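You operate a simulated robot arm through the tools that you are given. There is no shell and no other tool. Be economical: measure what you need, move in short steps, check, and stop when the job is done.

You are at the controls of a simulated robot arm. One attempt, no reset.

TASK
Push the upper blue drawer shut. Then push the lower blue drawer shut. Then take the red block and put it on top of the black strip. Then take the green brush and put it on top of the red strip. Then take the dark red bracket on the top of the blue cart and put it away on the second shelf from the top of the covered wire rack. Then take the yellow tag on the top of the blue cart and put it away on the middle shelf of the open wire rack. Then take the catch pan and leave it on the top of the lift table. Do these in the order given. Set down upright: red block.

It is judged by the outcome, as a careful person would: the job done as asked, and still so three seconds after it is handed in. It fails if anything else is knocked over, pushed out of place, dropped, spilled or broken.

THE ROBOT
A 7-joint arm with a fingered hand on a trunk, on a base that drives. Base frame: it is fixed to the floor where the robot stands at the start and does not move with it; the origin is under the middle of the robot, x ahead of it, y to its left, z up. Readings come in mm, degrees, newtons and seconds.
With the tool pointing down near the work surface it reaches from about 320 to 720 mm from the robot's upright axis, wherever it stands. Its first joint turns from -166.0 to 166.0 degrees. Places, roughly: black strip (27x6x5 cm) [-3600, 1700, 600]; catch pan (12x12x6 cm) [-2000, -2100, 900]; dark red bracket [-1250, -2000, 1000]; green brush (3x3x14 cm) [-1200, -500, 900]; lower blue drawer [600, 100, 600]; middle shelf of the open wire rack [-4900, 1600, 1000]; red block [-1000, -250, 750]; red strip (13x6x5 cm) [-3300, 1100, 600]; second shelf of the covered wire rack [-4200, -600, 800]; top of the lift table [-2300, 100, 500]; upper blue drawer [600, 100, 700]; yellow tag [-1500, -2250, 1000]. Payload 4 kg.
The tool frame sits at the grasp point between the pads (the TCP): z along the fingers, y along the line on which they close. The tips reach 26 mm beyond it. Largest opening 148 mm; the body of the gripper starts 73 mm behind the TCP. The gripper is a hand of 3 fingers: y runs from the thumb to the fingers, the wrist lies at [0, 0, -239] in the tool frame, and closing takes about 1.5 s.
Orientation is told as [roll, pitch, yaw] about the base's x, y, z axes, in that order, counted from this pose: with the fingers straight down and closing along the base's y, the tool's x points along the base's -x, its y along +y and its z along -z.

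THE INTERFACE
- The arm moves only by the tool apply_moves. Its argument "plan" is a list of rows, each a list of 2 entries, a list of its own where there are three numbers: the shift along the tool's x, y, z in m, then the turn, a rotation vector about the tool's x, y, z in degrees. In form: [[[tx, ty, tz], [wx, wy, wz]], ...]. A call has 1 to 20 rows; each row shifts and turns the commanded pose from where the row before left it, along the tool's axes as they then stand. "fingers" is the gripper command, from -1 (shut) to 1 (fully open), values between in proportion, set as the call begins (left out, the last holds). Each row takes 0.2 s and may step no farther than 50 mm and 8.6 degrees from the row before; otherwise, or with a gripper value out of range, the whole call is refused. A pose out of reach is approached as far as the arm can. The call stops where the force on the tool passes 40 N (or 10 N more than at its start, if that is more) or the arm is blocked; 0.2 s more then pass. The fingers move at their own pace (about 72 mm/s each) and stop on an object; they squeeze with about 26 N. The grip force told is the motor's: it shows also when the fingers shut on nothing. Time passes only in rows, and 0.2 s behind the last, so rows that do not move let the fingers close. It gives the time, the measured TCP pose, the force on the tool (base axes), the opening and the grip force at its end, in the units of the frame above (readings bear some noise), with the torque about the TCP (base axes, N m) and any sound that the robot's microphone picked up, and new pictures: "show" is both (left out), scene, wrist or none.
- Cameras (640 x 400 px; columns grow to the right, rows downward): "scene" is now at [-63.4, 95.1, 1367.8]; the picture's right is [-1.00, -0.09, 0.00], its down [-0.09, 0.93, -0.36] and it looks along [0.03, -0.36, -0.93] (base axes); focal length 214 px, centre (320, 200). "wrist" rides on the gripper at [68, -39, -90] in the tool frame; the picture's right is [0.50, 0.87, 0.00], its down [-0.66, 0.38, -0.65] and it looks along [-0.57, 0.33, 0.76] (tool axes); focal length 222 px, centre (320, 200). There is no depth. A picture from a camera that has moved, and an enlarged one, comes with that camera's place and axes in the base frame and with its lens. The place of the scene camera against the robot may be out by one fixed shift of up to 18 mm in any direction.
- lift_body(by): slides the trunk up (or, below 0, down) by that many mm; the arm and the scene camera ride with it, the base frame stays. It gives what a move gives, with no picture.
- drive_base(legs): drives the robot by 1 to 6 legs, each [ahead, left, turn to the left] in mm, mm and degrees, along the robot's own axes; the way and the turn of a leg run together, so that a leg with both is an arc; at most 1500 mm and 180 degrees a leg. The arm and the cameras ride along, it lands a little off, and it stops where it bumps. It gives what a move gives, and a new picture of the scene camera.
- curl_fingers(finger1, finger2, thumb_bend): sets how far each is bent, from 0 (flat) to 100 (curled in); at 30 the hand is open as for a grip, at 70 the pads meet at the TCP. One left out holds its place. A second passes; each finger stops where it meets its share of the squeeze, and holds until it gets a number again. A gripper value or a shape takes the hand back. It gives what a move gives, with no picture; readings hold the bend of each and the force on the fingers (four entries, about 0 where the hand has none), thumb and palm.
- set_grasp(shape): the hand has 3 fingers and takes this shape, open, in about a second: jaw (thumb against the fingers, like two jaws); tri (thumb and two fingers); tip (a fingertip pinch); poke (one finger out to press); point (the index stretched); flat (the hand flat); cup (the hand cupped); fist (a fist). The gripper value then closes the fingers along that shape, each until it touches; the sizes above hold for jaw. It gives what a move gives, with no picture.
- turn_head(pan, tilt): turns the head with the scene camera to pan (to the left, within 155 degrees either way) and tilt (down, from -29 to 69), counted from straight ahead of the robot. It gives what a move gives, and a new picture of the scene camera.
- enlarge(camera, box): a new picture of the part [left, top, right, bottom] of that camera's present view, enlarged. The clock stands still meanwhile.
- sign_off(): hands the job in; it is judged then, once.

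Work in short steps. Places have to be worked out from the pictures, the camera data and where the tool is seen: move nearer, look again, correct. Check each grasp and each placing, and mend what went wrong. You have 186 turns and 260 pictures in all, those below and enlarged ones among them. Open the gripper and draw the arm clear of the work before you hand the job in, unless the task says otherwise.

The tools are called by a JSON object that holds its "api" and its "payload". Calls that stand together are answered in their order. apply_moves: Moves the arm, as the interface text tells. Its arguments: {"type":"object","properties":{"plan":{"type":"array","items":{"type":"array"}},"fingers":{"type":"number"},"show":{"type":"string","enum":["both","scene","wrist","none"]}},"required":["plan"]} The other tools are called the same way: lift_body (by) slides the trunk up or down; set_grasp (shape) gives the hand a shape; curl_fingers (finger1, finger2, thumb_bend) moves the fingers one by one; drive_base (legs) drives the base; turn_head (pan, tilt) turns the head that bears the scene camera; enlarge (camera, box) takes an enlarged picture of a part of a camera's view; sign_off () hands the job in.

At the start:

```text
clock: 0.0
position: [426.5, -42.3, 1072.3]
ee_rot: [-0.1, 0.0, 0.1]
contact_force: [0.7, -0.2, 0.2]
torque: [-0.02, 0.03, -0.04]
finger_gap: 147.9
finger_force: 0.1
shape: jaw
bend: [30.0, 30.0, 30.0]
finger forces: [0.0, 0.0, 0.0, 0.0, 0.1, 0.0]
trunk travel left (down, up): [-375.0, 215.0]
robot x, y, heading: [-0.1, -0.5, -0.1]
head pan, tilt: [-84.6, 68.8]
```

scene: 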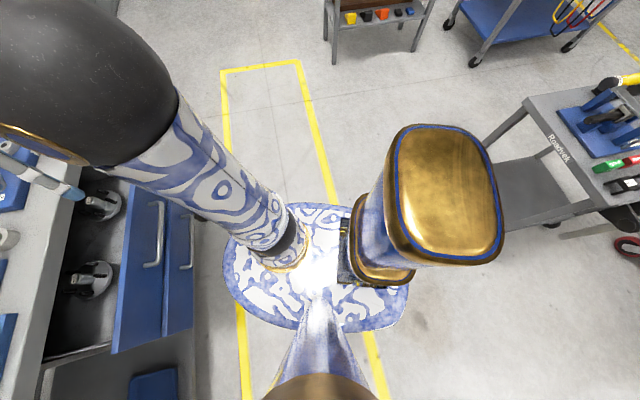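
wrist: 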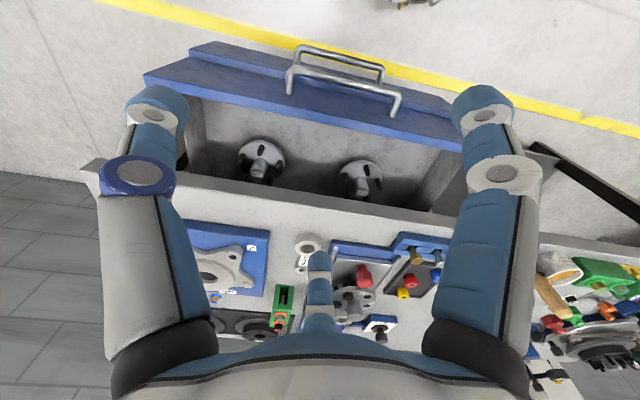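

I start by looking ahead at the drawers.

{"api": "turn_head", "payload": {"pan": 0, "tilt": 50}}

```text
clock: 1.6
position: [426.8, -43.7, 1071.5]
ee_rot: [0.0, -0.1, 0.0]
contact_force: [0.1, -0.4, 0.1]
torque: [-0.02, 0.01, 0.02]
finger_gap: 148.0
finger_force: 0.1
shape: jaw
bend: [30.0, 30.0, 30.0]
finger forces: [0.0, 0.1, 0.1, 0.0, 0.0, 0.0]
trunk travel left (down, up): [-375.0, 215.0]
robot x, y, heading: [0.4, -2.8, -0.1]
head pan, tilt: [0.0, 50.0]
camera scene: at [8.3, 150.7, 1389.7], right [0.0, -1.0, 0.0], down [-0.77, 0.0, -0.64], along [0.64, 0.0, -0.77], focal length 214 px, centre (320, 200)
```

scene: 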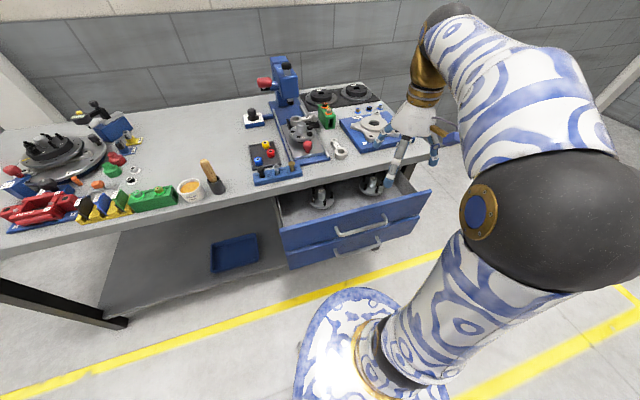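

The drawer fronts run from about (404,295) to (582,-294), with the inward normal at about +17°. I'll turn the base to face them and back up a little.

{"api": "drive_base", "payload": {"legs": [[-110, 0, 0], [0, 0, 17]]}}

{"api": "set_grasp", "payload": {"shape": "fist"}}

{"api": "lift_body", "payload": {"by": -200}}

```text
clock: 3.7
position: [310.9, 84.5, 1071.2]
ee_rot: [0.0, 0.1, 17.2]
contact_force: [0.6, 0.1, 0.1]
torque: [-0.01, -0.01, -0.01]
finger_gap: 147.8
finger_force: 0.0
shape: jaw
bend: [30.0, 30.0, 30.0]
finger forces: [0.0, 0.0, 0.0, 0.0, 0.0, 0.0]
trunk travel left (down, up): [-375.0, 215.0]
robot x, y, heading: [-112.5, -1.1, 17.1]
head pan, tilt: [0.0, 50.0]
camera scene: at [-145.5, 148.9, 1389.7], right [0.3, -0.96, 0.0], down [-0.73, -0.23, -0.64], along [0.61, 0.19, -0.77], focal length 214 px, centre (320, 200)
```

scene: 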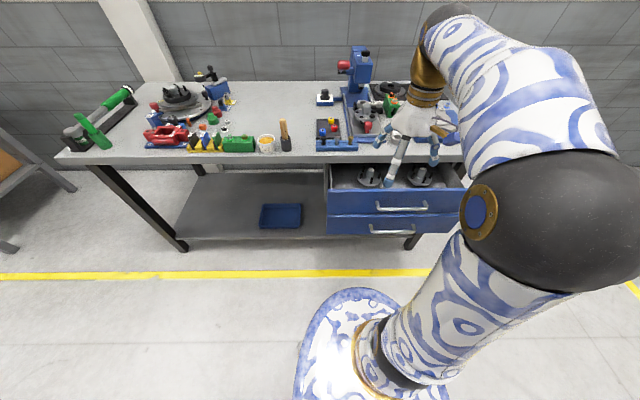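

```text
clock: 4.6
position: [311.5, 84.3, 1071.0]
ee_rot: [0.0, -0.1, 17.2]
contact_force: [-0.2, -0.6, -0.1]
torque: [-0.04, 0.02, 0.0]
finger_gap: 0.2
finger_force: 0.1
shape: fist
bend: [100.0, 100.0, 58.0]
finger forces: [0.0, 0.0, 0.0, 0.0, 0.1, 0.1]
trunk travel left (down, up): [-375.0, 215.0]
robot x, y, heading: [-109.3, 1.1, 17.2]
head pan, tilt: [0.0, 50.0]
```

```text
clock: 6.8
position: [311.7, 84.0, 870.3]
ee_rot: [0.0, 0.0, 17.1]
contact_force: [-0.1, 0.7, 0.4]
torque: [0.02, 0.03, -0.01]
finger_gap: 0.1
finger_force: 0.0
shape: fist
bend: [100.0, 100.0, 58.0]
finger forces: [0.1, 0.0, 0.0, 0.0, 0.0, 0.0]
trunk travel left (down, up): [-175.0, 415.0]
robot x, y, heading: [-107.7, -0.2, 17.2]
head pan, tilt: [0.0, 50.0]
```

The robot now faces the drawers squarely. I'll move the hand left and forward, then tip the fist up to horizontal.

{"api": "apply_moves", "payload": {"plan": [[[-0.045, 0.02, 0], [0, 0, 0]], [[-0.045, 0.02, 0], [0, 0, 0]], [[0, 0.025, 0], [0, 0, 0]], [[0, 0, 0], [0, -8.2, 0]], [[0, 0, 0], [0, -8.2, 0]], [[0, 0, 0], [0, -8.2, 0]], [[0, 0, 0], [0, -8.2, 0]], [[0, 0, 0], [0, -8.2, 0]], [[0, 0, 0], [0, -8.2, 0]], [[0, 0, 0], [0, -8.2, 0]], [[0, 0, 0], [0, -8.2, 0]], [[0, 0, 0], [0, -8.2, 0]], [[0, 0, 0], [0, -8.2, 0]], [[0, 0, 0], [0, -8, 0]]]}}

```text
clock: 9.8
position: [381.7, 175.6, 873.3]
ee_rot: [-109.7, -90.1, 126.8]
contact_force: [-0.3, 0.0, -0.8]
torque: [0.02, 0.02, -0.01]
finger_gap: 0.0
finger_force: 0.0
shape: fist
bend: [100.0, 100.0, 58.0]
finger forces: [0.1, 0.0, 0.0, 0.0, 0.0, 0.0]
out of reach, approached as far as the arm can: row 14
trunk travel left (down, up): [-175.0, 415.0]
robot x, y, heading: [-109.7, 0.0, 17.3]
head pan, tilt: [0.0, 50.0]
camera scene: at [-145.7, 148.9, 1189.7], right [0.3, -0.96, 0.0], down [-0.73, -0.23, -0.64], along [0.61, 0.19, -0.77], focal length 214 px, centre (320, 200)
camera wrist: at [307.3, 110.7, 805.4], right [-0.25, 0.83, -0.5], down [-0.74, 0.17, 0.66], along [0.63, 0.54, 0.57], focal length 222 px, centre (320, 200)
```

scene: 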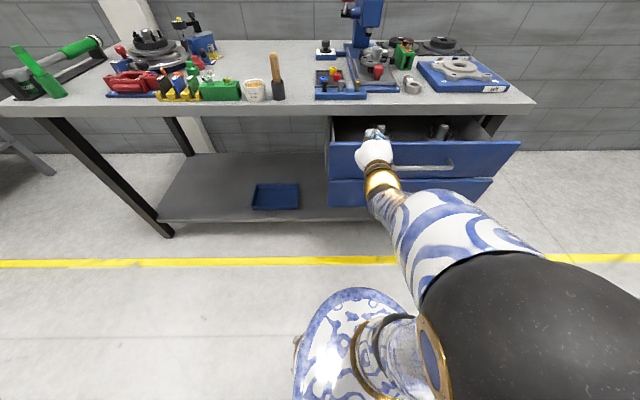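
wrist: 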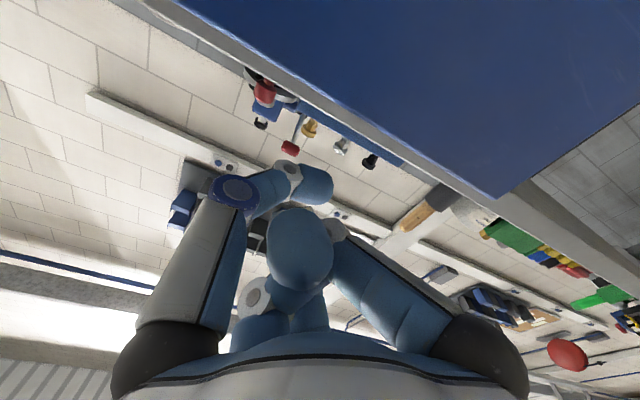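

I'm enlarging the drawer area to locate the front face relative to the fist.

{"api": "enlarge", "payload": {"camera": "scene", "box": [310, 90, 530, 227]}}

```text
2.91 times, centred on (420, 158) of scene
camera zoom: at [-145.7, 148.9, 1189.7], right [0.3, -0.96, 0.0], down [-0.73, -0.23, -0.64], along [0.61, 0.19, -0.77], focal length 624 px, centre (29, 321)
```

zoom: 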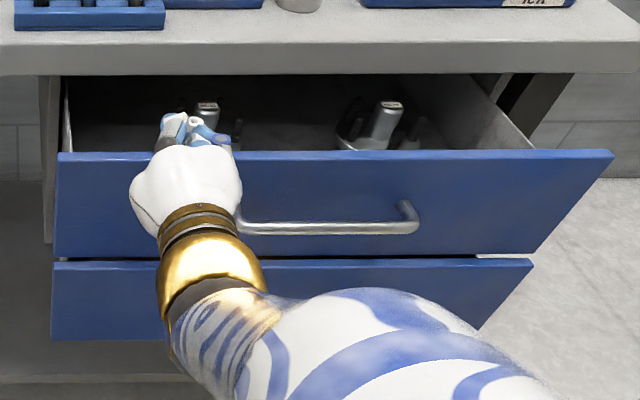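

The upper face spans z≈672–815 at x'≈540 and the lower one z≈516–661. I'll back off, lower the fist to z≈745, and then push.

{"api": "drive_base", "payload": {"legs": [[-130, 0, 0]]}}

{"api": "apply_moves", "payload": {"plan": [[[0.045, 0, 0], [0, 0, 0]], [[0.045, 0, 0], [0, 0, 0]], [[0.035, 0, 0], [0, 0, 0]]]}}

```text
clock: 11.1
position: [258.4, 137.1, 872.7]
ee_rot: [-12.1, -90.0, 29.5]
contact_force: [0.3, -0.1, 0.5]
torque: [0.0, -0.01, 0.02]
finger_gap: 0.1
finger_force: 0.1
shape: fist
bend: [100.0, 100.0, 58.0]
finger forces: [0.1, 0.0, 0.1, 0.1, 0.0, 0.0]
trunk travel left (down, up): [-175.0, 415.0]
robot x, y, heading: [-231.3, -38.0, 17.1]
head pan, tilt: [0.0, 50.0]
camera scene: at [-268.6, 110.8, 1189.7], right [0.3, -0.96, 0.0], down [-0.73, -0.23, -0.64], along [0.61, 0.19, -0.77], focal length 214 px, centre (320, 200)
```

scene: 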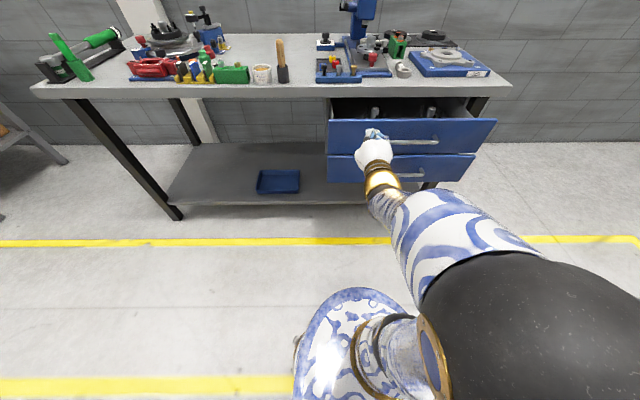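

```text
clock: 11.9
position: [291.4, 149.6, 758.3]
ee_rot: [-75.9, -89.9, 93.0]
contact_force: [0.1, 0.6, 0.8]
torque: [0.01, -0.02, -0.03]
finger_gap: 0.0
finger_force: 0.1
shape: fist
bend: [100.0, 100.0, 58.0]
finger forces: [0.0, 0.0, 0.1, 0.1, 0.0, 0.0]
out of reach, approached as far as the arm can: row 1, 2, 3
trunk travel left (down, up): [-175.0, 415.0]
robot x, y, heading: [-230.3, -37.4, 17.3]
head pan, tilt: [0.0, 50.0]
camera scene: at [-269.0, 110.8, 1189.8], right [0.3, -0.95, 0.0], down [-0.73, -0.23, -0.64], along [0.61, 0.19, -0.77], focal length 214 px, centre (320, 200)
camera wrist: at [218.0, 87.2, 690.5], right [-0.26, 0.83, -0.5], down [-0.74, 0.17, 0.66], along [0.63, 0.54, 0.57], focal length 222 px, centre (320, 200)
```

scene: 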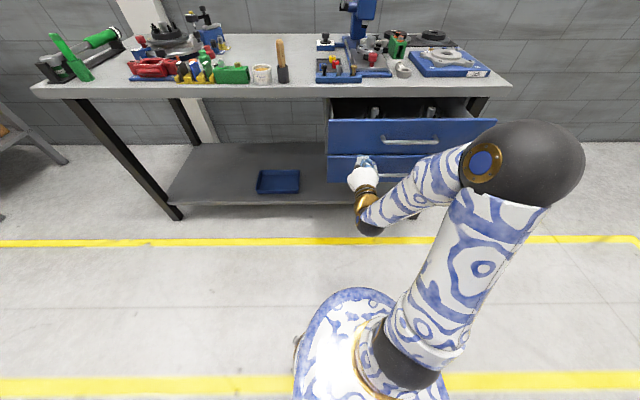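
wrist: 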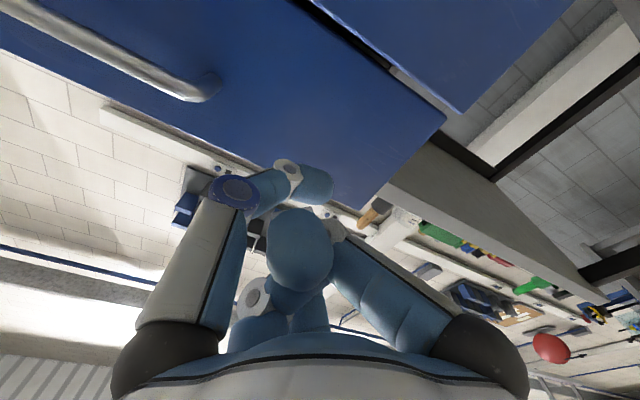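

The fist is in front of the upper drawer's face at z≈758, left of the handle. I'm pushing forward.

{"api": "apply_moves", "payload": {"plan": [[[0, 0, 0.03], [0, 0, 0]], [[0, 0, 0.03], [0, 0, 0]], [[0, 0, 0.03], [0, 0, 0]], [[0, 0, 0.02], [0, 0, 0]], [[0, 0, 0.02], [0, 0, 0]], [[0, 0, 0.02], [0, 0, 0]]]}}

```text
clock: 13.3
position: [436.8, 195.3, 760.0]
ee_rot: [-18.4, -89.9, 35.6]
contact_force: [0.1, -0.5, 0.0]
torque: [-0.01, -0.01, 0.02]
finger_gap: 0.1
finger_force: 0.0
shape: fist
bend: [100.0, 100.0, 58.0]
finger forces: [0.0, 0.0, 0.1, 0.0, 0.0, 0.0]
trunk travel left (down, up): [-175.0, 415.0]
robot x, y, heading: [-233.8, -35.0, 17.1]
head pan, tilt: [0.0, 50.0]
camera scene: at [-268.7, 110.8, 1189.8], right [0.3, -0.96, 0.0], down [-0.73, -0.23, -0.64], along [0.61, 0.19, -0.77], focal length 214 px, centre (320, 200)
camera wrist: at [362.6, 131.2, 692.4], right [-0.26, 0.83, -0.5], down [-0.74, 0.17, 0.66], along [0.63, 0.54, 0.57], focal length 222 px, centre (320, 200)
```

scene: 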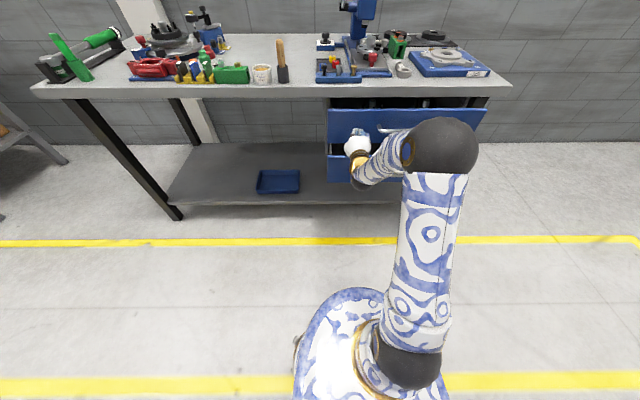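
wrist: 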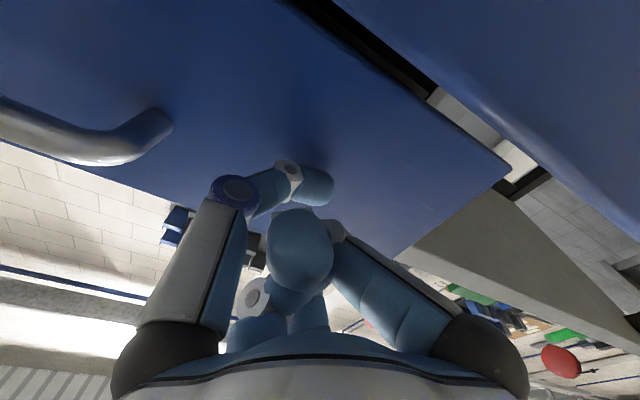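

The drawer is sliding in, so I keep pushing until it stops.

{"api": "apply_moves", "payload": {"plan": [[[0, 0, 0.02], [0, 0, 0]], [[0, 0, 0.02], [0, 0, 0]], [[0, 0, 0.015], [0, 0, 0]], [[0, 0, 0.015], [0, 0, 0]], [[0, 0, 0.015], [0, 0, 0]]], "show": "scene"}}

```text
clock: 14.5
position: [517.6, 220.8, 759.4]
ee_rot: [75.1, -90.0, -57.9]
contact_force: [1.0, 0.2, 0.6]
torque: [-0.01, -0.01, -0.04]
finger_gap: 0.0
finger_force: 0.0
shape: fist
bend: [100.0, 100.0, 58.0]
finger forces: [0.1, 0.0, 0.0, 0.1, 0.0, 0.0]
trunk travel left (down, up): [-175.0, 415.0]
robot x, y, heading: [-231.6, -35.9, 17.2]
head pan, tilt: [0.0, 50.0]
camera scene: at [-268.6, 110.8, 1189.7], right [0.3, -0.95, 0.0], down [-0.73, -0.23, -0.64], along [0.61, 0.19, -0.77], focal length 214 px, centre (320, 200)
```

scene: 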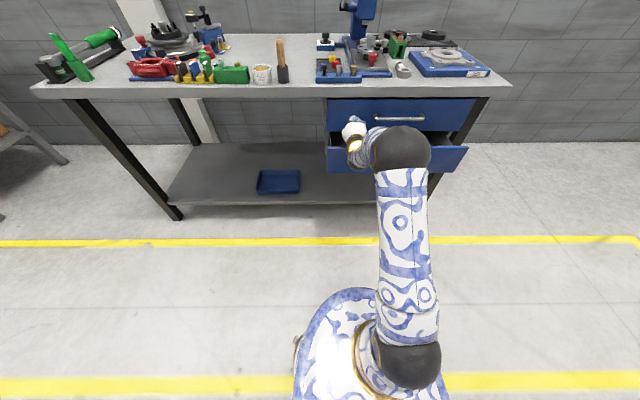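

The drawer is nearly in. I push in smaller steps until contact builds up.

{"api": "apply_moves", "payload": {"plan": [[[0, 0, 0.012], [0, 0, 0]], [[0, 0, 0.012], [0, 0, 0]], [[0, 0, 0.012], [0, 0, 0]], [[0, 0, 0.012], [0, 0, 0]]], "show": "scene"}}

{"api": "enlarge", "payload": {"camera": "scene", "box": [300, 60, 500, 185]}}

```text
clock: 15.3
position: [550.7, 226.0, 759.1]
ee_rot: [-2.4, -89.8, 19.2]
contact_force: [-21.1, -9.5, 3.1]
torque: [0.0, -0.05, -0.22]
finger_gap: 0.0
finger_force: 0.1
shape: fist
bend: [100.0, 100.0, 78.0]
finger forces: [0.0, 0.1, 0.0, 0.1, 23.5, 0.0]
trunk travel left (down, up): [-175.0, 415.0]
robot x, y, heading: [-228.9, -39.1, 17.2]
head pan, tilt: [0.0, 50.0]
stopped in row 4: the force on the tool passed its limit at 56 N (the readings are from after the stop); the commanded pose is now the measured one
camera scene: at [-271.4, 109.4, 1189.9], right [0.29, -0.96, 0.0], down [-0.73, -0.23, -0.64], along [0.62, 0.19, -0.76], focal length 214 px, centre (320, 200)
```

scene: 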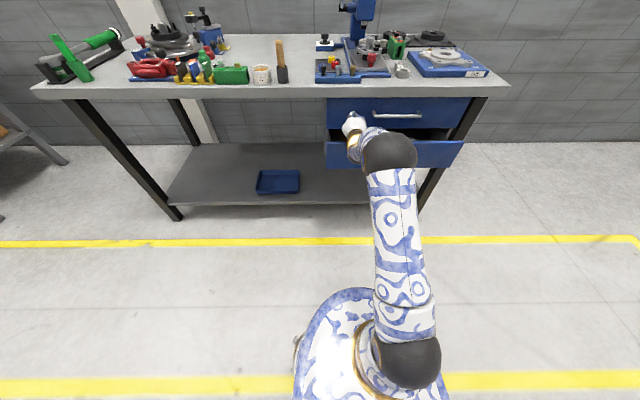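

```text
3.20 times, centred on (400, 122) of scene
camera zoom: at [-271.4, 109.4, 1189.9], right [0.29, -0.96, 0.0], down [-0.73, -0.23, -0.64], along [0.62, 0.19, -0.76], focal length 686 px, centre (64, 448)
```

zoom: 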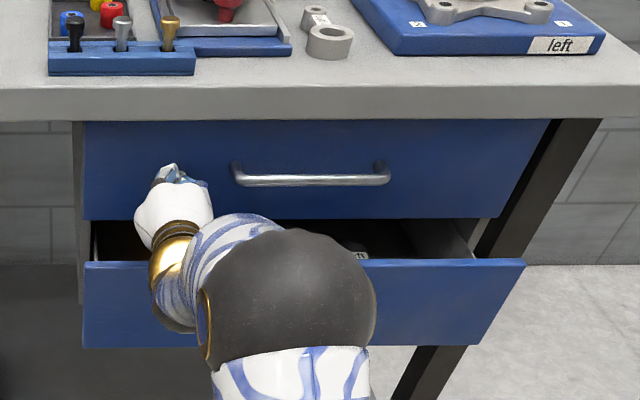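

The upper drawer hit its stop and looks flush. I'll retreat and drop to the lower drawer's height.

{"api": "apply_moves", "payload": {"plan": [[[0, 0, -0.04], [0, 0, 0]], [[0, 0, -0.04], [0, 0, 0]], [[0, 0, -0.04], [0, 0, 0]], [[0, 0, -0.04], [0, 0, 0]], [[0, 0, -0.04], [0, 0, 0]], [[0, 0, -0.04], [0, 0, 0]]], "show": "none"}}

{"api": "lift_body", "payload": {"by": -168}}

{"api": "enlarge", "payload": {"camera": "scene", "box": [160, 0, 480, 200]}}

```text
clock: 16.8
position: [322.3, 158.0, 757.7]
ee_rot: [-2.0, -89.6, 18.9]
contact_force: [-0.6, -0.7, -0.8]
torque: [0.0, -0.02, -0.01]
finger_gap: 0.0
finger_force: 0.0
shape: fist
bend: [100.0, 100.0, 58.0]
finger forces: [0.1, 0.1, 0.0, 0.0, 0.0, 0.1]
trunk travel left (down, up): [-175.0, 415.0]
robot x, y, heading: [-229.3, -38.8, 17.1]
head pan, tilt: [0.0, 50.0]
```

```text
clock: 18.6
position: [321.4, 158.1, 588.6]
ee_rot: [-3.4, -89.7, 20.1]
contact_force: [0.5, -0.3, -0.9]
torque: [-0.01, -0.02, -0.02]
finger_gap: 0.2
finger_force: 0.1
shape: fist
bend: [100.0, 100.0, 58.0]
finger forces: [0.1, 0.0, 0.1, 0.0, 0.0, 0.0]
trunk travel left (down, up): [-7.0, 583.0]
robot x, y, heading: [-230.4, -40.3, 17.1]
head pan, tilt: [0.0, 50.0]
```

```text
2.00 times, centred on (320, 100) of scene
camera zoom: at [-268.9, 110.6, 1021.8], right [0.29, -0.96, 0.0], down [-0.73, -0.23, -0.64], along [0.61, 0.19, -0.77], focal length 429 px, centre (320, 400)
```

zoom: 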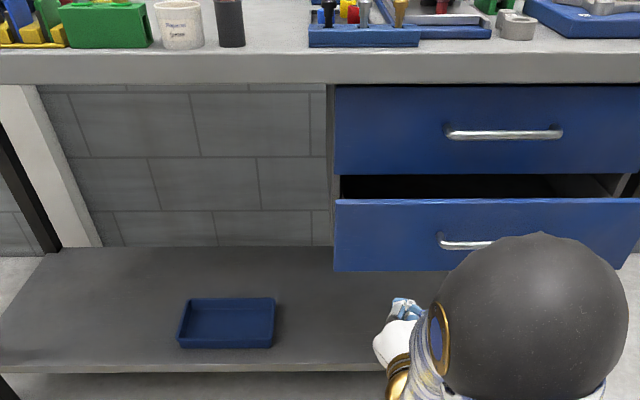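

By consistency with the closed upper face (x'≈840), the lower face spans z≈547–677 at x'≈733. I'll raise 20 mm and push in.

{"api": "apply_moves", "payload": {"plan": [[[-0.02, 0, 0.01], [0, 0, 0]], [[0, 0, 0.03], [0, 0, 0]], [[0, 0, 0.03], [0, 0, 0]], [[0, 0, 0.02], [0, 0, 0]], [[0, 0, 0.02], [0, 0, 0]], [[0, 0, 0.02], [0, 0, 0]], [[0, 0, 0.02], [0, 0, 0]], [[0, 0, 0.02], [0, 0, 0]]], "show": "scene"}}

```text
clock: 20.4
position: [484.6, 208.8, 608.8]
ee_rot: [0.5, -89.7, 16.3]
contact_force: [0.2, 0.8, -0.1]
torque: [-0.02, 0.02, -0.02]
finger_gap: 0.2
finger_force: 0.1
shape: fist
bend: [100.0, 100.0, 58.0]
finger forces: [0.0, 0.0, 0.0, 0.0, 0.0, 0.0]
trunk travel left (down, up): [-7.0, 583.0]
robot x, y, heading: [-230.0, -39.4, 17.0]
head pan, tilt: [0.0, 50.0]
camera scene: at [-268.9, 110.5, 1021.7], right [0.29, -0.96, 0.0], down [-0.73, -0.23, -0.64], along [0.61, 0.19, -0.77], focal length 214 px, centre (320, 200)
```

scene: 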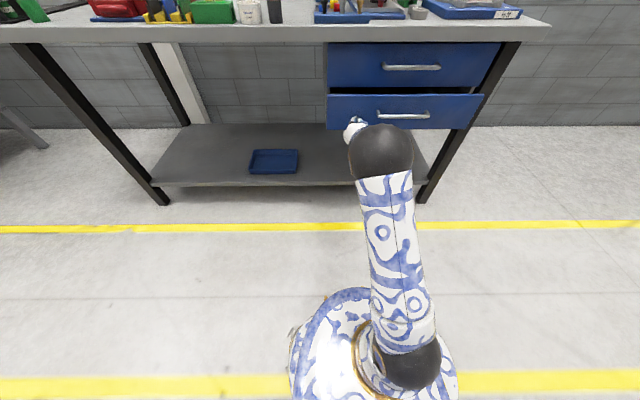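

The lower drawer is being pushed. I continue to the stop.

{"api": "apply_moves", "payload": {"plan": [[[0, 0, 0.015], [0, 0, 0]], [[0, 0, 0.015], [0, 0, 0]], [[0, 0, 0.012], [0, 0, 0]], [[0, 0, 0.012], [0, 0, 0]], [[0, 0, 0.012], [0, 0, 0]], [[0, 0, 0.012], [0, 0, 0]]], "show": "none"}}

{"api": "enlarge", "payload": {"camera": "scene", "box": [300, 20, 500, 145]}}

```text
clock: 21.8
position: [552.8, 219.5, 607.7]
ee_rot: [6.6, -89.6, 9.5]
contact_force: [-20.2, -8.9, 4.0]
torque: [0.0, -0.05, -0.15]
finger_gap: 0.0
finger_force: 0.0
shape: fist
bend: [100.0, 100.0, 78.0]
finger forces: [0.1, 0.0, 0.1, 0.0, 22.5, 0.0]
trunk travel left (down, up): [-7.0, 583.0]
robot x, y, heading: [-230.8, -38.6, 17.1]
head pan, tilt: [0.0, 50.0]
stopped in row 6: the force on the tool passed its limit at 60 N (the readings are from after the stop); the commanded pose is now the measured one
```

```text
3.20 times, centred on (400, 82) of scene
camera zoom: at [-270.9, 109.5, 1021.9], right [0.29, -0.96, 0.0], down [-0.73, -0.22, -0.64], along [0.62, 0.19, -0.77], focal length 686 px, centre (64, 576)
```

zoom: 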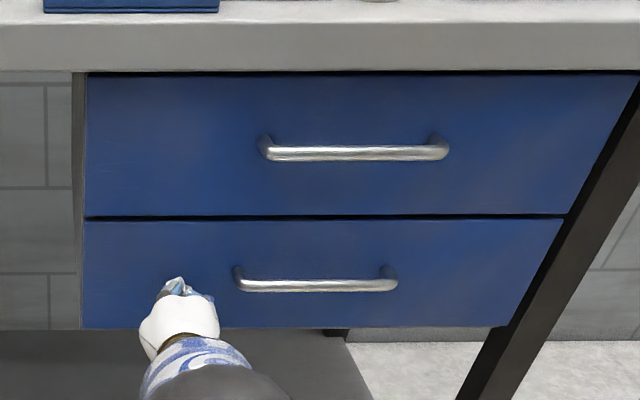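

Both drawers look shut and flush. I retreat, raise the trunk and return the tool to pointing down.

{"api": "apply_moves", "payload": {"plan": [[[0, 0, -0.04], [0, 0, 0]], [[0, 0, -0.04], [0, 0, 0]], [[0, 0, -0.04], [0, 0, 0]], [[0, 0, -0.04], [0, 0, 0]], [[0, 0, -0.04], [0, 0, 0]], [[0, 0, -0.04], [0, 0, 0]]], "show": "none"}}

{"api": "lift_body", "payload": {"by": 375}}

{"api": "apply_moves", "payload": {"plan": [[[0, 0, 0], [0, 8.2, 0]], [[0, 0, 0], [0, 8.2, 0]], [[0, 0, 0], [0, 8.2, 0]], [[0, 0, 0], [0, 8.2, 0]], [[0, 0, 0], [0, 8.2, 0]], [[0, 0, 0], [0, 8.2, 0]], [[0, 0, 0], [0, 8.2, 0]], [[0, 0, 0], [0, 8.2, 0]], [[0, 0, 0], [0, 8.2, 0]], [[0, 0, 0], [0, 8.2, 0]], [[0, 0, 0], [0, 7.6, 0]]], "show": "none"}}

{"api": "set_grasp", "payload": {"shape": "jaw"}}

{"api": "turn_head", "payload": {"pan": -155, "tilt": 20}}

{"api": "turn_head", "payload": {"pan": 145, "tilt": 20}}

```text
clock: 23.2
position: [322.1, 154.7, 608.7]
ee_rot: [-3.9, -89.4, 20.2]
contact_force: [-0.4, 0.2, -0.2]
torque: [0.01, 0.0, 0.0]
finger_gap: 0.0
finger_force: 0.1
shape: fist
bend: [100.0, 100.0, 58.0]
finger forces: [0.0, 0.1, 0.1, 0.1, 0.1, 0.1]
trunk travel left (down, up): [-7.0, 583.0]
robot x, y, heading: [-233.5, -37.8, 17.0]
head pan, tilt: [0.0, 50.0]
```

```text
clock: 26.8
position: [322.2, 155.0, 985.0]
ee_rot: [0.2, -89.5, 16.3]
contact_force: [-0.4, 0.2, 1.0]
torque: [0.02, 0.0, 0.01]
finger_gap: 0.1
finger_force: 0.1
shape: fist
bend: [100.0, 100.0, 58.0]
finger forces: [0.1, 0.0, 0.0, 0.0, 0.0, 0.1]
trunk travel left (down, up): [-382.0, 208.0]
robot x, y, heading: [-230.5, -38.6, 17.1]
head pan, tilt: [0.0, 50.0]
```

```text
clock: 29.2
position: [323.2, 154.7, 979.0]
ee_rot: [0.0, 0.3, 16.2]
contact_force: [-0.3, -0.8, -0.6]
torque: [-0.01, -0.01, -0.01]
finger_gap: 0.0
finger_force: 0.1
shape: fist
bend: [100.0, 100.0, 58.0]
finger forces: [0.1, 0.0, 0.1, 0.1, 0.0, 0.0]
out of reach, approached as far as the arm can: row 5
trunk travel left (down, up): [-382.0, 208.0]
robot x, y, heading: [-230.6, -41.2, 17.2]
head pan, tilt: [0.0, 50.0]
```

```text
clock: 30.1
position: [322.8, 154.9, 979.3]
ee_rot: [0.0, 0.1, 16.2]
contact_force: [0.3, -0.2, 0.1]
torque: [-0.03, 0.0, 0.0]
finger_gap: 147.8
finger_force: 0.2
shape: jaw
bend: [30.0, 30.0, 30.0]
finger forces: [0.0, 0.1, 0.0, 0.1, 0.0, 0.1]
trunk travel left (down, up): [-382.0, 208.0]
robot x, y, heading: [-228.8, -39.8, 17.3]
head pan, tilt: [0.0, 50.0]
```

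```text
clock: 32.5
position: [322.6, 154.8, 979.3]
ee_rot: [0.0, 0.0, 16.4]
contact_force: [0.4, -0.4, 0.1]
torque: [0.02, 0.01, 0.02]
finger_gap: 148.1
finger_force: 0.1
shape: jaw
bend: [30.0, 30.0, 30.0]
finger forces: [0.0, 0.1, 0.0, 0.1, 0.1, 0.1]
trunk travel left (down, up): [-382.0, 208.0]
robot x, y, heading: [-232.1, -40.5, 17.1]
head pan, tilt: [-154.7, 20.0]
camera scene: at [-411.4, 25.0, 1442.3], right [-0.67, 0.74, 0.0], down [0.25, 0.23, -0.94], along [-0.69, -0.63, -0.34], focal length 214 px, centre (320, 200)
```

scene: 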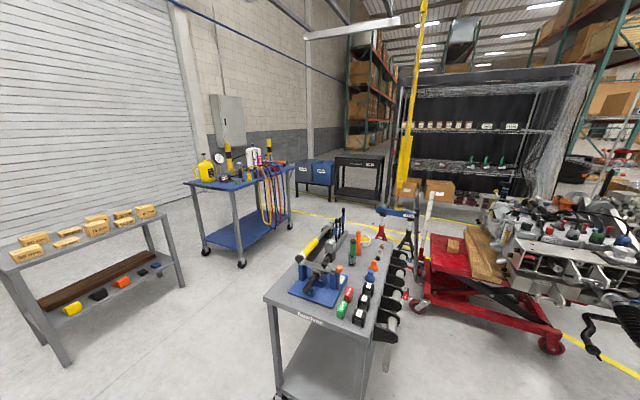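

```text
clock: 36.6
position: [322.2, 154.6, 980.1]
ee_rot: [0.0, 0.1, 16.3]
contact_force: [0.4, 1.1, 0.0]
torque: [0.0, 0.0, 0.0]
finger_gap: 148.0
finger_force: 0.0
shape: jaw
bend: [30.0, 30.0, 30.0]
finger forces: [0.0, 0.0, 0.0, 0.0, 0.0, 0.1]
trunk travel left (down, up): [-382.0, 208.0]
robot x, y, heading: [-233.8, -40.4, 16.9]
head pan, tilt: [145.0, 20.0]
camera scene: at [-431.1, 116.5, 1442.3], right [0.31, 0.95, 0.0], down [0.33, -0.11, -0.94], along [-0.89, 0.29, -0.34], focal length 214 px, centre (320, 200)
```

scene: 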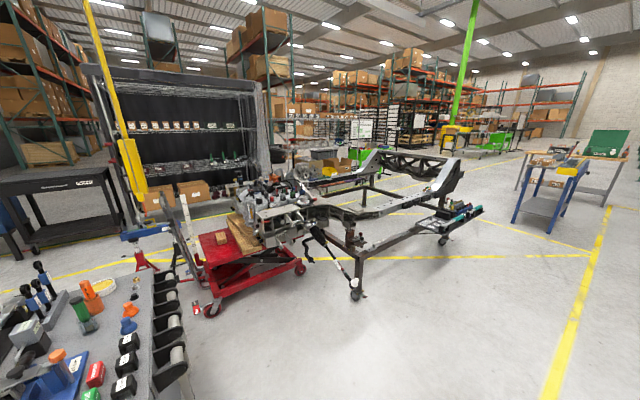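

Now I look closely at the grey cart holding the red block and the brush.

{"api": "turn_head", "payload": {"pan": -155, "tilt": 35}}

{"api": "enlarge", "payload": {"camera": "scene", "box": [250, 130, 450, 255]}}

```text
clock: 40.7
position: [322.6, 155.3, 980.0]
ee_rot: [0.1, 0.0, 16.3]
contact_force: [-0.1, 0.1, 0.5]
torque: [-0.01, -0.03, 0.0]
finger_gap: 148.1
finger_force: 0.1
shape: jaw
bend: [30.0, 30.0, 30.0]
finger forces: [0.0, 0.1, 0.0, 0.1, 0.1, 0.0]
trunk travel left (down, up): [-382.0, 208.0]
robot x, y, heading: [-230.1, -37.8, 17.1]
head pan, tilt: [-154.7, 35.0]
camera scene: at [-407.6, 28.4, 1418.5], right [-0.67, 0.74, 0.0], down [0.42, 0.39, -0.82], along [-0.61, -0.55, -0.57], focal length 214 px, centre (320, 200)
```

scene: 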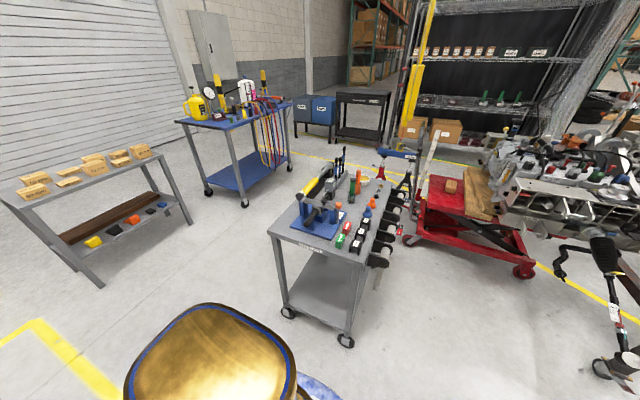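

```text
3.20 times, centred on (350, 192) of scene
camera zoom: at [-407.6, 28.4, 1418.5], right [-0.67, 0.74, 0.0], down [0.42, 0.39, -0.82], along [-0.61, -0.55, -0.57], focal length 686 px, centre (224, 224)
```

zoom: 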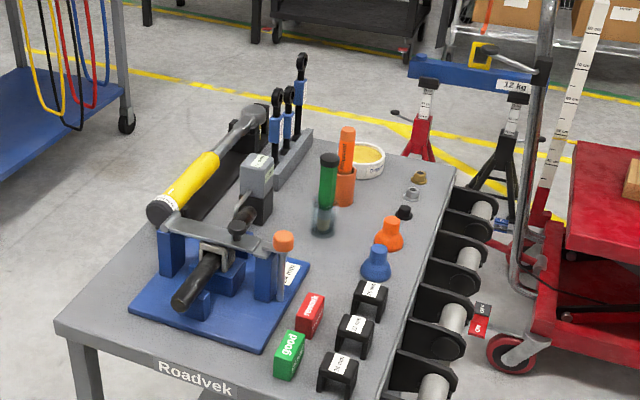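

The cart is aligned at 17° heading. The red block is near (-1009,-354,~778) and the brush near (-1209,-475). I'll raise the trunk, turn around and approach the cart's near edge.

{"api": "lift_body", "payload": {"by": 150}}

{"api": "drive_base", "payload": {"legs": [[0, 0, 180]]}}

{"api": "turn_head", "payload": {"pan": 0, "tilt": 45}}

```text
clock: 42.4
position: [322.8, 154.5, 1128.4]
ee_rot: [0.0, 0.3, 16.2]
contact_force: [0.6, -0.4, -0.4]
torque: [0.0, 0.04, -0.02]
finger_gap: 147.9
finger_force: 0.1
shape: jaw
bend: [30.0, 30.0, 30.0]
finger forces: [0.0, 0.0, 0.1, 0.0, 0.0, 0.1]
trunk travel left (down, up): [-532.0, 58.0]
robot x, y, heading: [-231.6, -38.0, 17.1]
head pan, tilt: [-154.7, 35.0]
```

```text
clock: 50.2
position: [-784.1, -248.2, 1128.7]
ee_rot: [0.0, 0.2, -162.2]
contact_force: [-0.2, 0.2, -1.5]
torque: [0.02, -0.04, 0.01]
finger_gap: 148.1
finger_force: 0.1
shape: jaw
bend: [30.0, 30.0, 30.0]
finger forces: [0.1, 0.0, 0.0, 0.0, 0.0, 0.1]
trunk travel left (down, up): [-532.0, 58.0]
robot x, y, heading: [-233.7, -37.1, -161.5]
head pan, tilt: [-154.7, 35.0]
camera scene: at [-72.7, -102.2, 1568.5], right [0.69, -0.72, 0.0], down [-0.41, -0.4, -0.82], along [0.59, 0.57, -0.57], focal length 214 px, centre (320, 200)
```

scene: 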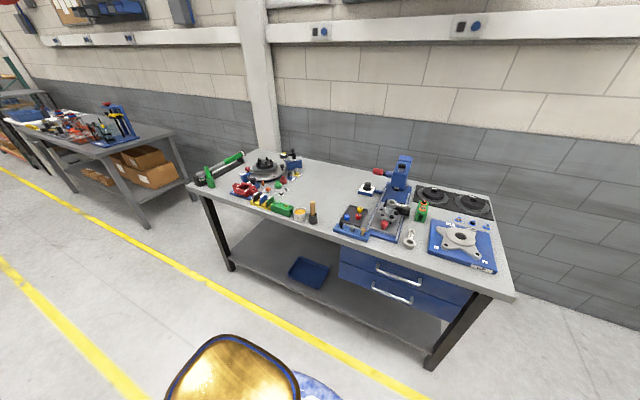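

```text
clock: 52.6
position: [-782.5, -247.2, 1128.1]
ee_rot: [0.0, 0.3, -162.1]
contact_force: [0.1, -0.5, 0.3]
torque: [-0.01, 0.0, 0.02]
finger_gap: 148.1
finger_force: 0.0
shape: jaw
bend: [30.0, 30.0, 30.0]
finger forces: [0.0, 0.0, 0.0, 0.0, 0.1, 0.0]
trunk travel left (down, up): [-532.0, 58.0]
robot x, y, heading: [-233.5, -38.3, -161.4]
head pan, tilt: [0.0, 45.0]
camera scene: at [-213.3, -189.1, 1553.6], right [-0.32, 0.95, 0.0], down [0.67, 0.23, -0.71], along [-0.67, -0.23, -0.71], focal length 214 px, centre (320, 200)
```

scene: 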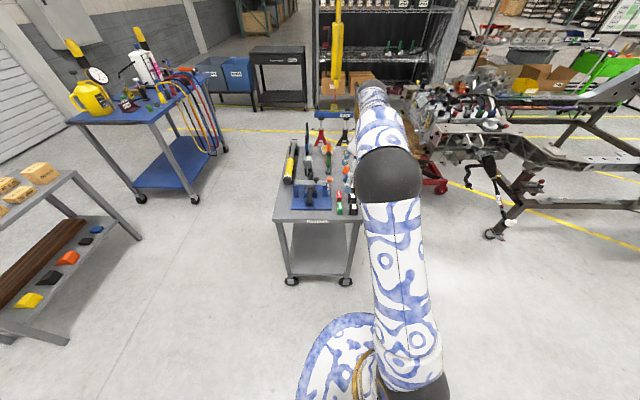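

I'm driving forward to the cart's near edge.

{"api": "drive_base", "payload": {"legs": [[366, 63, -1.4]]}}

{"api": "turn_head", "payload": {"pan": -10, "tilt": 60}}

{"api": "apply_moves", "payload": {"plan": [[[0.0, 0, 0.0], [0, 0, 0]]], "show": "wrist"}}

```text
clock: 55.0
position: [-1114.7, -406.0, 1127.6]
ee_rot: [0.0, 0.2, -163.7]
contact_force: [0.8, -0.2, 0.6]
torque: [-0.01, 0.02, 0.0]
finger_gap: 148.0
finger_force: 0.0
shape: jaw
bend: [30.0, 30.0, 30.0]
finger forces: [0.1, 0.0, 0.0, 0.1, 0.0, 0.0]
trunk travel left (down, up): [-532.0, 58.0]
robot x, y, heading: [-558.5, -214.0, -162.8]
head pan, tilt: [0.0, 45.0]
camera scene: at [-544.7, -362.1, 1553.6], right [-0.3, 0.96, 0.0], down [0.68, 0.21, -0.71], along [-0.68, -0.21, -0.71], focal length 214 px, centre (320, 200)
```

scene: 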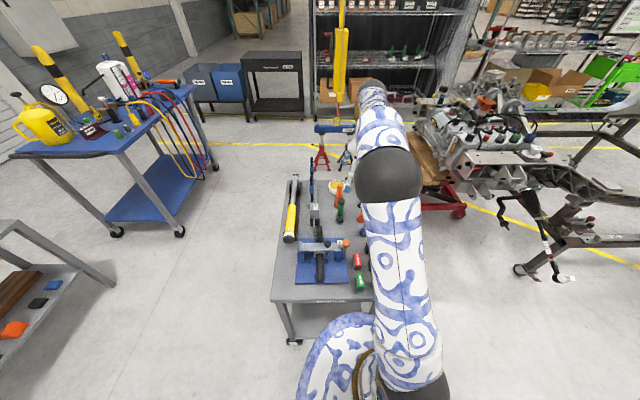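

```text
clock: 55.8
position: [-1114.8, -406.3, 1129.1]
ee_rot: [0.0, 0.2, -163.6]
contact_force: [-0.1, 0.1, -0.6]
torque: [-0.03, -0.02, -0.02]
finger_gap: 147.9
finger_force: 0.1
shape: jaw
bend: [30.0, 30.0, 30.0]
finger forces: [0.1, 0.0, 0.0, 0.1, 0.1, 0.0]
trunk travel left (down, up): [-532.0, 58.0]
robot x, y, heading: [-560.8, -208.0, -162.6]
head pan, tilt: [-10.0, 60.0]
camera scene: at [-532.8, -346.3, 1534.2], right [-0.13, 0.99, 0.0], down [0.86, 0.11, -0.5], along [-0.5, -0.06, -0.87], focal length 214 px, centre (320, 200)
```

scene: 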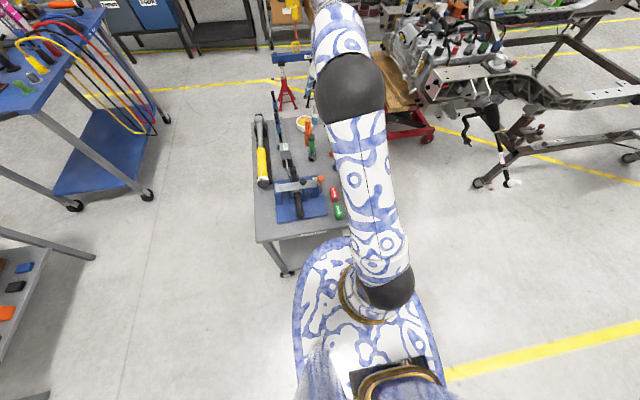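

```text
clock: 56.2
position: [-1114.7, -404.2, 1128.9]
ee_rot: [0.1, 0.3, -163.5]
contact_force: [0.3, 0.0, -0.4]
torque: [0.0, -0.03, 0.0]
finger_gap: 147.8
finger_force: 0.0
shape: jaw
bend: [30.0, 30.0, 30.0]
finger forces: [0.0, 0.1, 0.1, 0.0, 0.0, 0.0]
trunk travel left (down, up): [-532.0, 58.0]
robot x, y, heading: [-563.7, -211.7, -162.5]
head pan, tilt: [-10.0, 60.0]
camera wrist: at [-1060.6, -349.3, 1219.3], right [0.72, -0.69, 0.0], down [-0.52, -0.55, 0.65], along [-0.45, -0.47, -0.76], focal length 222 px, centre (320, 200)
```

wrist: 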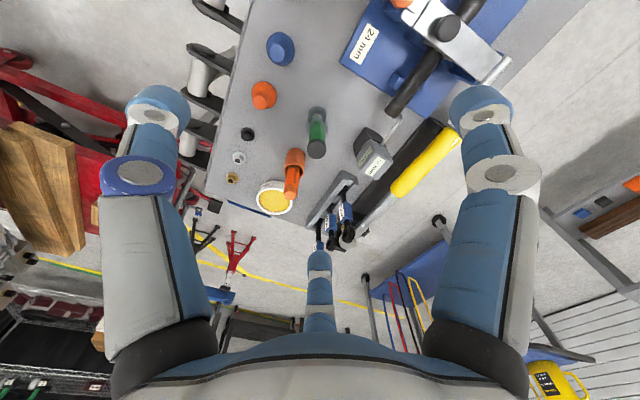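

I position the hand above the red block and look with the wrist camera.

{"api": "apply_moves", "payload": {"plan": [[[0.03, -0.004, 0.03], [0, 0, 0]], [[0.03, -0.004, 0.03], [0, 0, 0]], [[0.03, -0.004, 0.03], [0, 0, 0]], [[0.02, -0.004, 0.03], [0, 0, 0]]]}}

{"api": "enlarge", "payload": {"camera": "scene", "box": [240, 90, 400, 190]}}

```text
clock: 57.2
position: [-1012.4, -358.4, 1010.9]
ee_rot: [0.0, 0.2, -163.7]
contact_force: [-0.2, -0.7, -0.9]
torque: [0.02, 0.03, -0.02]
finger_gap: 148.1
finger_force: 0.0
shape: jaw
bend: [30.0, 30.0, 30.0]
finger forces: [0.0, 0.0, 0.0, 0.0, 0.0, 0.0]
trunk travel left (down, up): [-532.0, 58.0]
robot x, y, heading: [-557.8, -207.2, -162.6]
head pan, tilt: [-10.0, 60.0]
camera scene: at [-532.6, -346.1, 1534.2], right [-0.12, 0.99, 0.0], down [0.86, 0.11, -0.5], along [-0.5, -0.06, -0.87], focal length 214 px, centre (320, 200)
camera wrist: at [-958.4, -302.1, 1100.5], right [0.72, -0.69, 0.0], down [-0.52, -0.55, 0.65], along [-0.45, -0.47, -0.76], focal length 222 px, centre (320, 200)
```

scene: 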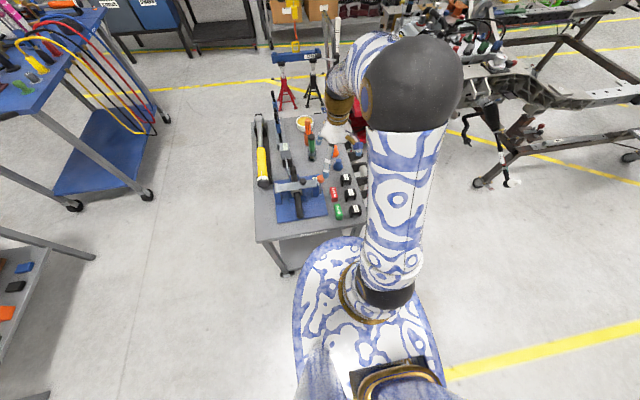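
wrist: 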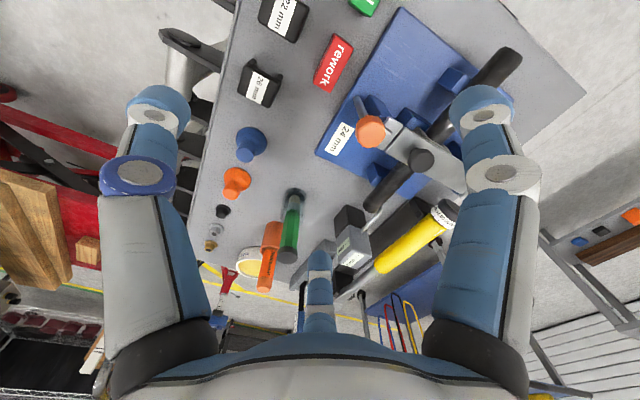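

```text
4.00 times, centred on (320, 140) of scene
camera zoom: at [-532.6, -346.1, 1534.2], right [-0.12, 0.99, 0.0], down [0.86, 0.11, -0.5], along [-0.5, -0.06, -0.87], focal length 858 px, centre (320, 440)
```

zoom: 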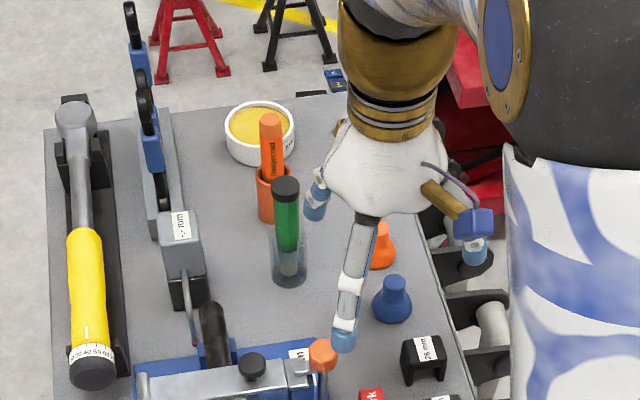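

The wrist view places the block near (-982,-348) with its long axis along the robot's forward direction. I'll partly close the hand to see how the fingers travel before descending.

{"api": "apply_moves", "payload": {"plan": [[[0, 0, 0], [0, 0, 0]], [[0, 0, 0], [0, 0, 0]], [[0, 0, 0], [0, 0, 0]], [[0, 0, 0], [0, 0, 0]]], "fingers": -0.1, "show": "wrist"}}

```text
clock: 58.2
position: [-1012.6, -361.2, 1010.2]
ee_rot: [0.0, 0.3, -163.6]
contact_force: [-0.4, -0.8, -0.3]
torque: [-0.01, 0.04, 0.01]
finger_gap: 67.0
finger_force: 0.0
shape: jaw
bend: [39.0, 39.0, 70.0]
finger forces: [0.0, 0.0, 0.0, 0.0, 0.0, 0.0]
trunk travel left (down, up): [-532.0, 58.0]
robot x, y, heading: [-559.2, -213.5, -162.5]
head pan, tilt: [-10.0, 60.0]
camera wrist: at [-958.9, -302.3, 1100.7], right [0.72, -0.69, 0.0], down [-0.52, -0.55, 0.65], along [-0.45, -0.47, -0.76], focal length 222 px, centre (320, 200)
```

wrist: 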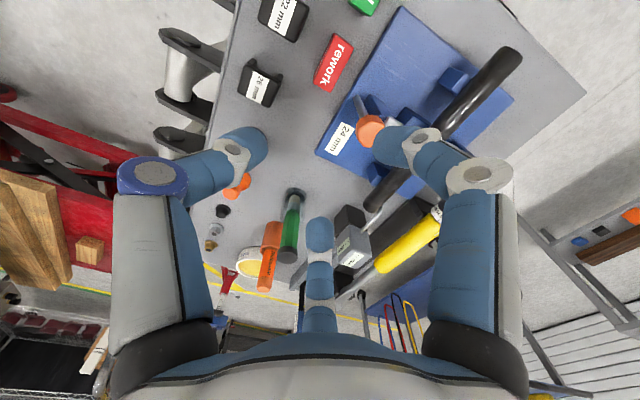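

The three fingers close symmetrically, 120° apart. I'll move over the block and descend part way to refine.

{"api": "apply_moves", "payload": {"plan": [[[0.032, -0.003, 0.0], [0, 0, 0]], [[0, 0, 0.04], [0, 0, 0]], [[0, 0, 0.04], [0, 0, 0]]], "fingers": 0.2, "show": "both"}}

{"api": "enlarge", "payload": {"camera": "scene", "box": [270, 140, 400, 221]}}

```text
clock: 59.0
position: [-983.3, -348.3, 931.0]
ee_rot: [0.0, 0.1, -163.6]
contact_force: [-0.4, -0.3, 1.7]
torque: [0.0, -0.01, 0.02]
finger_gap: 88.1
finger_force: 0.0
shape: jaw
bend: [32.0, 32.0, 70.0]
finger forces: [0.0, 0.0, 0.1, 0.0, 0.0, 0.0]
trunk travel left (down, up): [-532.0, 58.0]
robot x, y, heading: [-557.8, -210.5, -162.8]
head pan, tilt: [-10.0, 60.0]
camera scene: at [-533.2, -346.4, 1534.2], right [-0.12, 0.99, 0.0], down [0.86, 0.11, -0.5], along [-0.5, -0.06, -0.87], focal length 214 px, centre (320, 200)
camera wrist: at [-929.4, -291.3, 1020.7], right [0.72, -0.69, 0.0], down [-0.52, -0.55, 0.65], along [-0.45, -0.47, -0.76], focal length 222 px, centre (320, 200)
```

scene: 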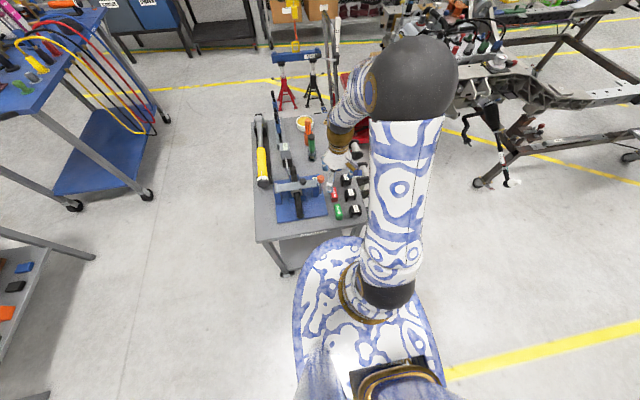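
wrist: 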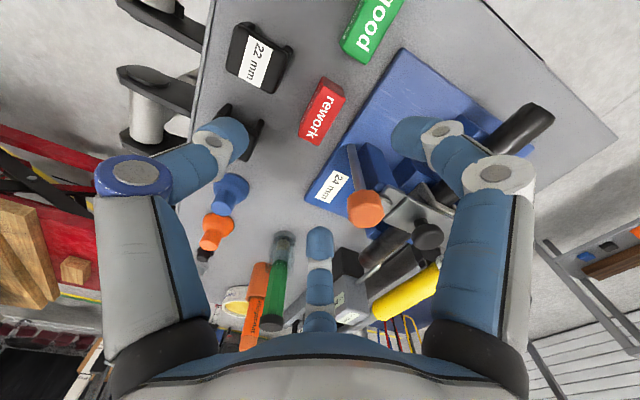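

```text
4.92 times, centred on (335, 180) of scene
camera zoom: at [-533.2, -346.4, 1534.2], right [-0.12, 0.99, 0.0], down [0.86, 0.11, -0.5], along [-0.5, -0.06, -0.87], focal length 1056 px, centre (246, 296)
```

zoom: 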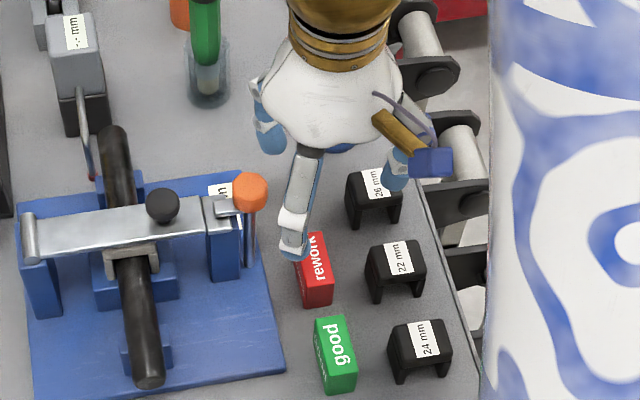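

The block is centred at about (-978,-347) and turned ~6°. I align and descend to z≈805.

{"api": "apply_moves", "payload": {"plan": [[[0.005, -0.001, 0.0], [0, 0, -6]], [[0, 0, 0.045], [0, 0, 0]], [[0, 0, 0.045], [0, 0, 0]], [[0, 0, 0.036], [0, 0, 0]]], "show": "wrist"}}

{"api": "enlarge", "payload": {"camera": "scene", "box": [300, 160, 380, 210]}}

```text
clock: 59.8
position: [-981.9, -345.4, 847.0]
ee_rot: [-0.1, -0.5, -157.6]
contact_force: [1.5, -0.9, 30.4]
torque: [1.59, 0.54, -0.04]
finger_gap: 88.0
finger_force: 0.0
shape: jaw
bend: [32.0, 32.0, 70.0]
finger forces: [0.0, 0.0, 0.0, 0.0, 30.0, 0.0]
trunk travel left (down, up): [-532.0, 58.0]
robot x, y, heading: [-557.9, -214.7, -162.8]
head pan, tilt: [-10.0, 60.0]
stopped in row 4: the force on the tool passed its limit at 78 N (the readings are from after the stop); the commanded pose is now the measured one
camera wrist: at [-932.5, -283.3, 935.4], right [0.79, -0.61, -0.01], down [-0.46, -0.6, 0.66], along [-0.4, -0.52, -0.75], focal length 222 px, centre (320, 200)
```

wrist: 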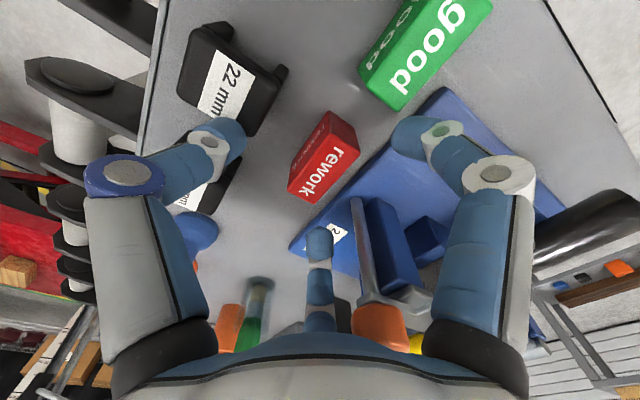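

```text
8.00 times, centred on (340, 185) of scene
camera zoom: at [-530.5, -345.9, 1534.8], right [-0.12, 0.99, 0.0], down [0.86, 0.11, -0.5], along [-0.5, -0.06, -0.87], focal length 1716 px, centre (160, 320)
```

zoom: 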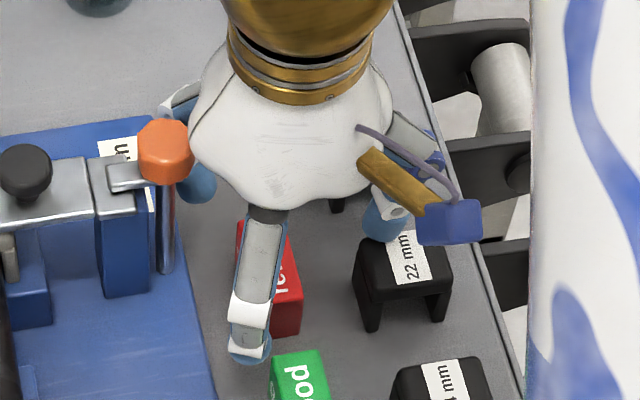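

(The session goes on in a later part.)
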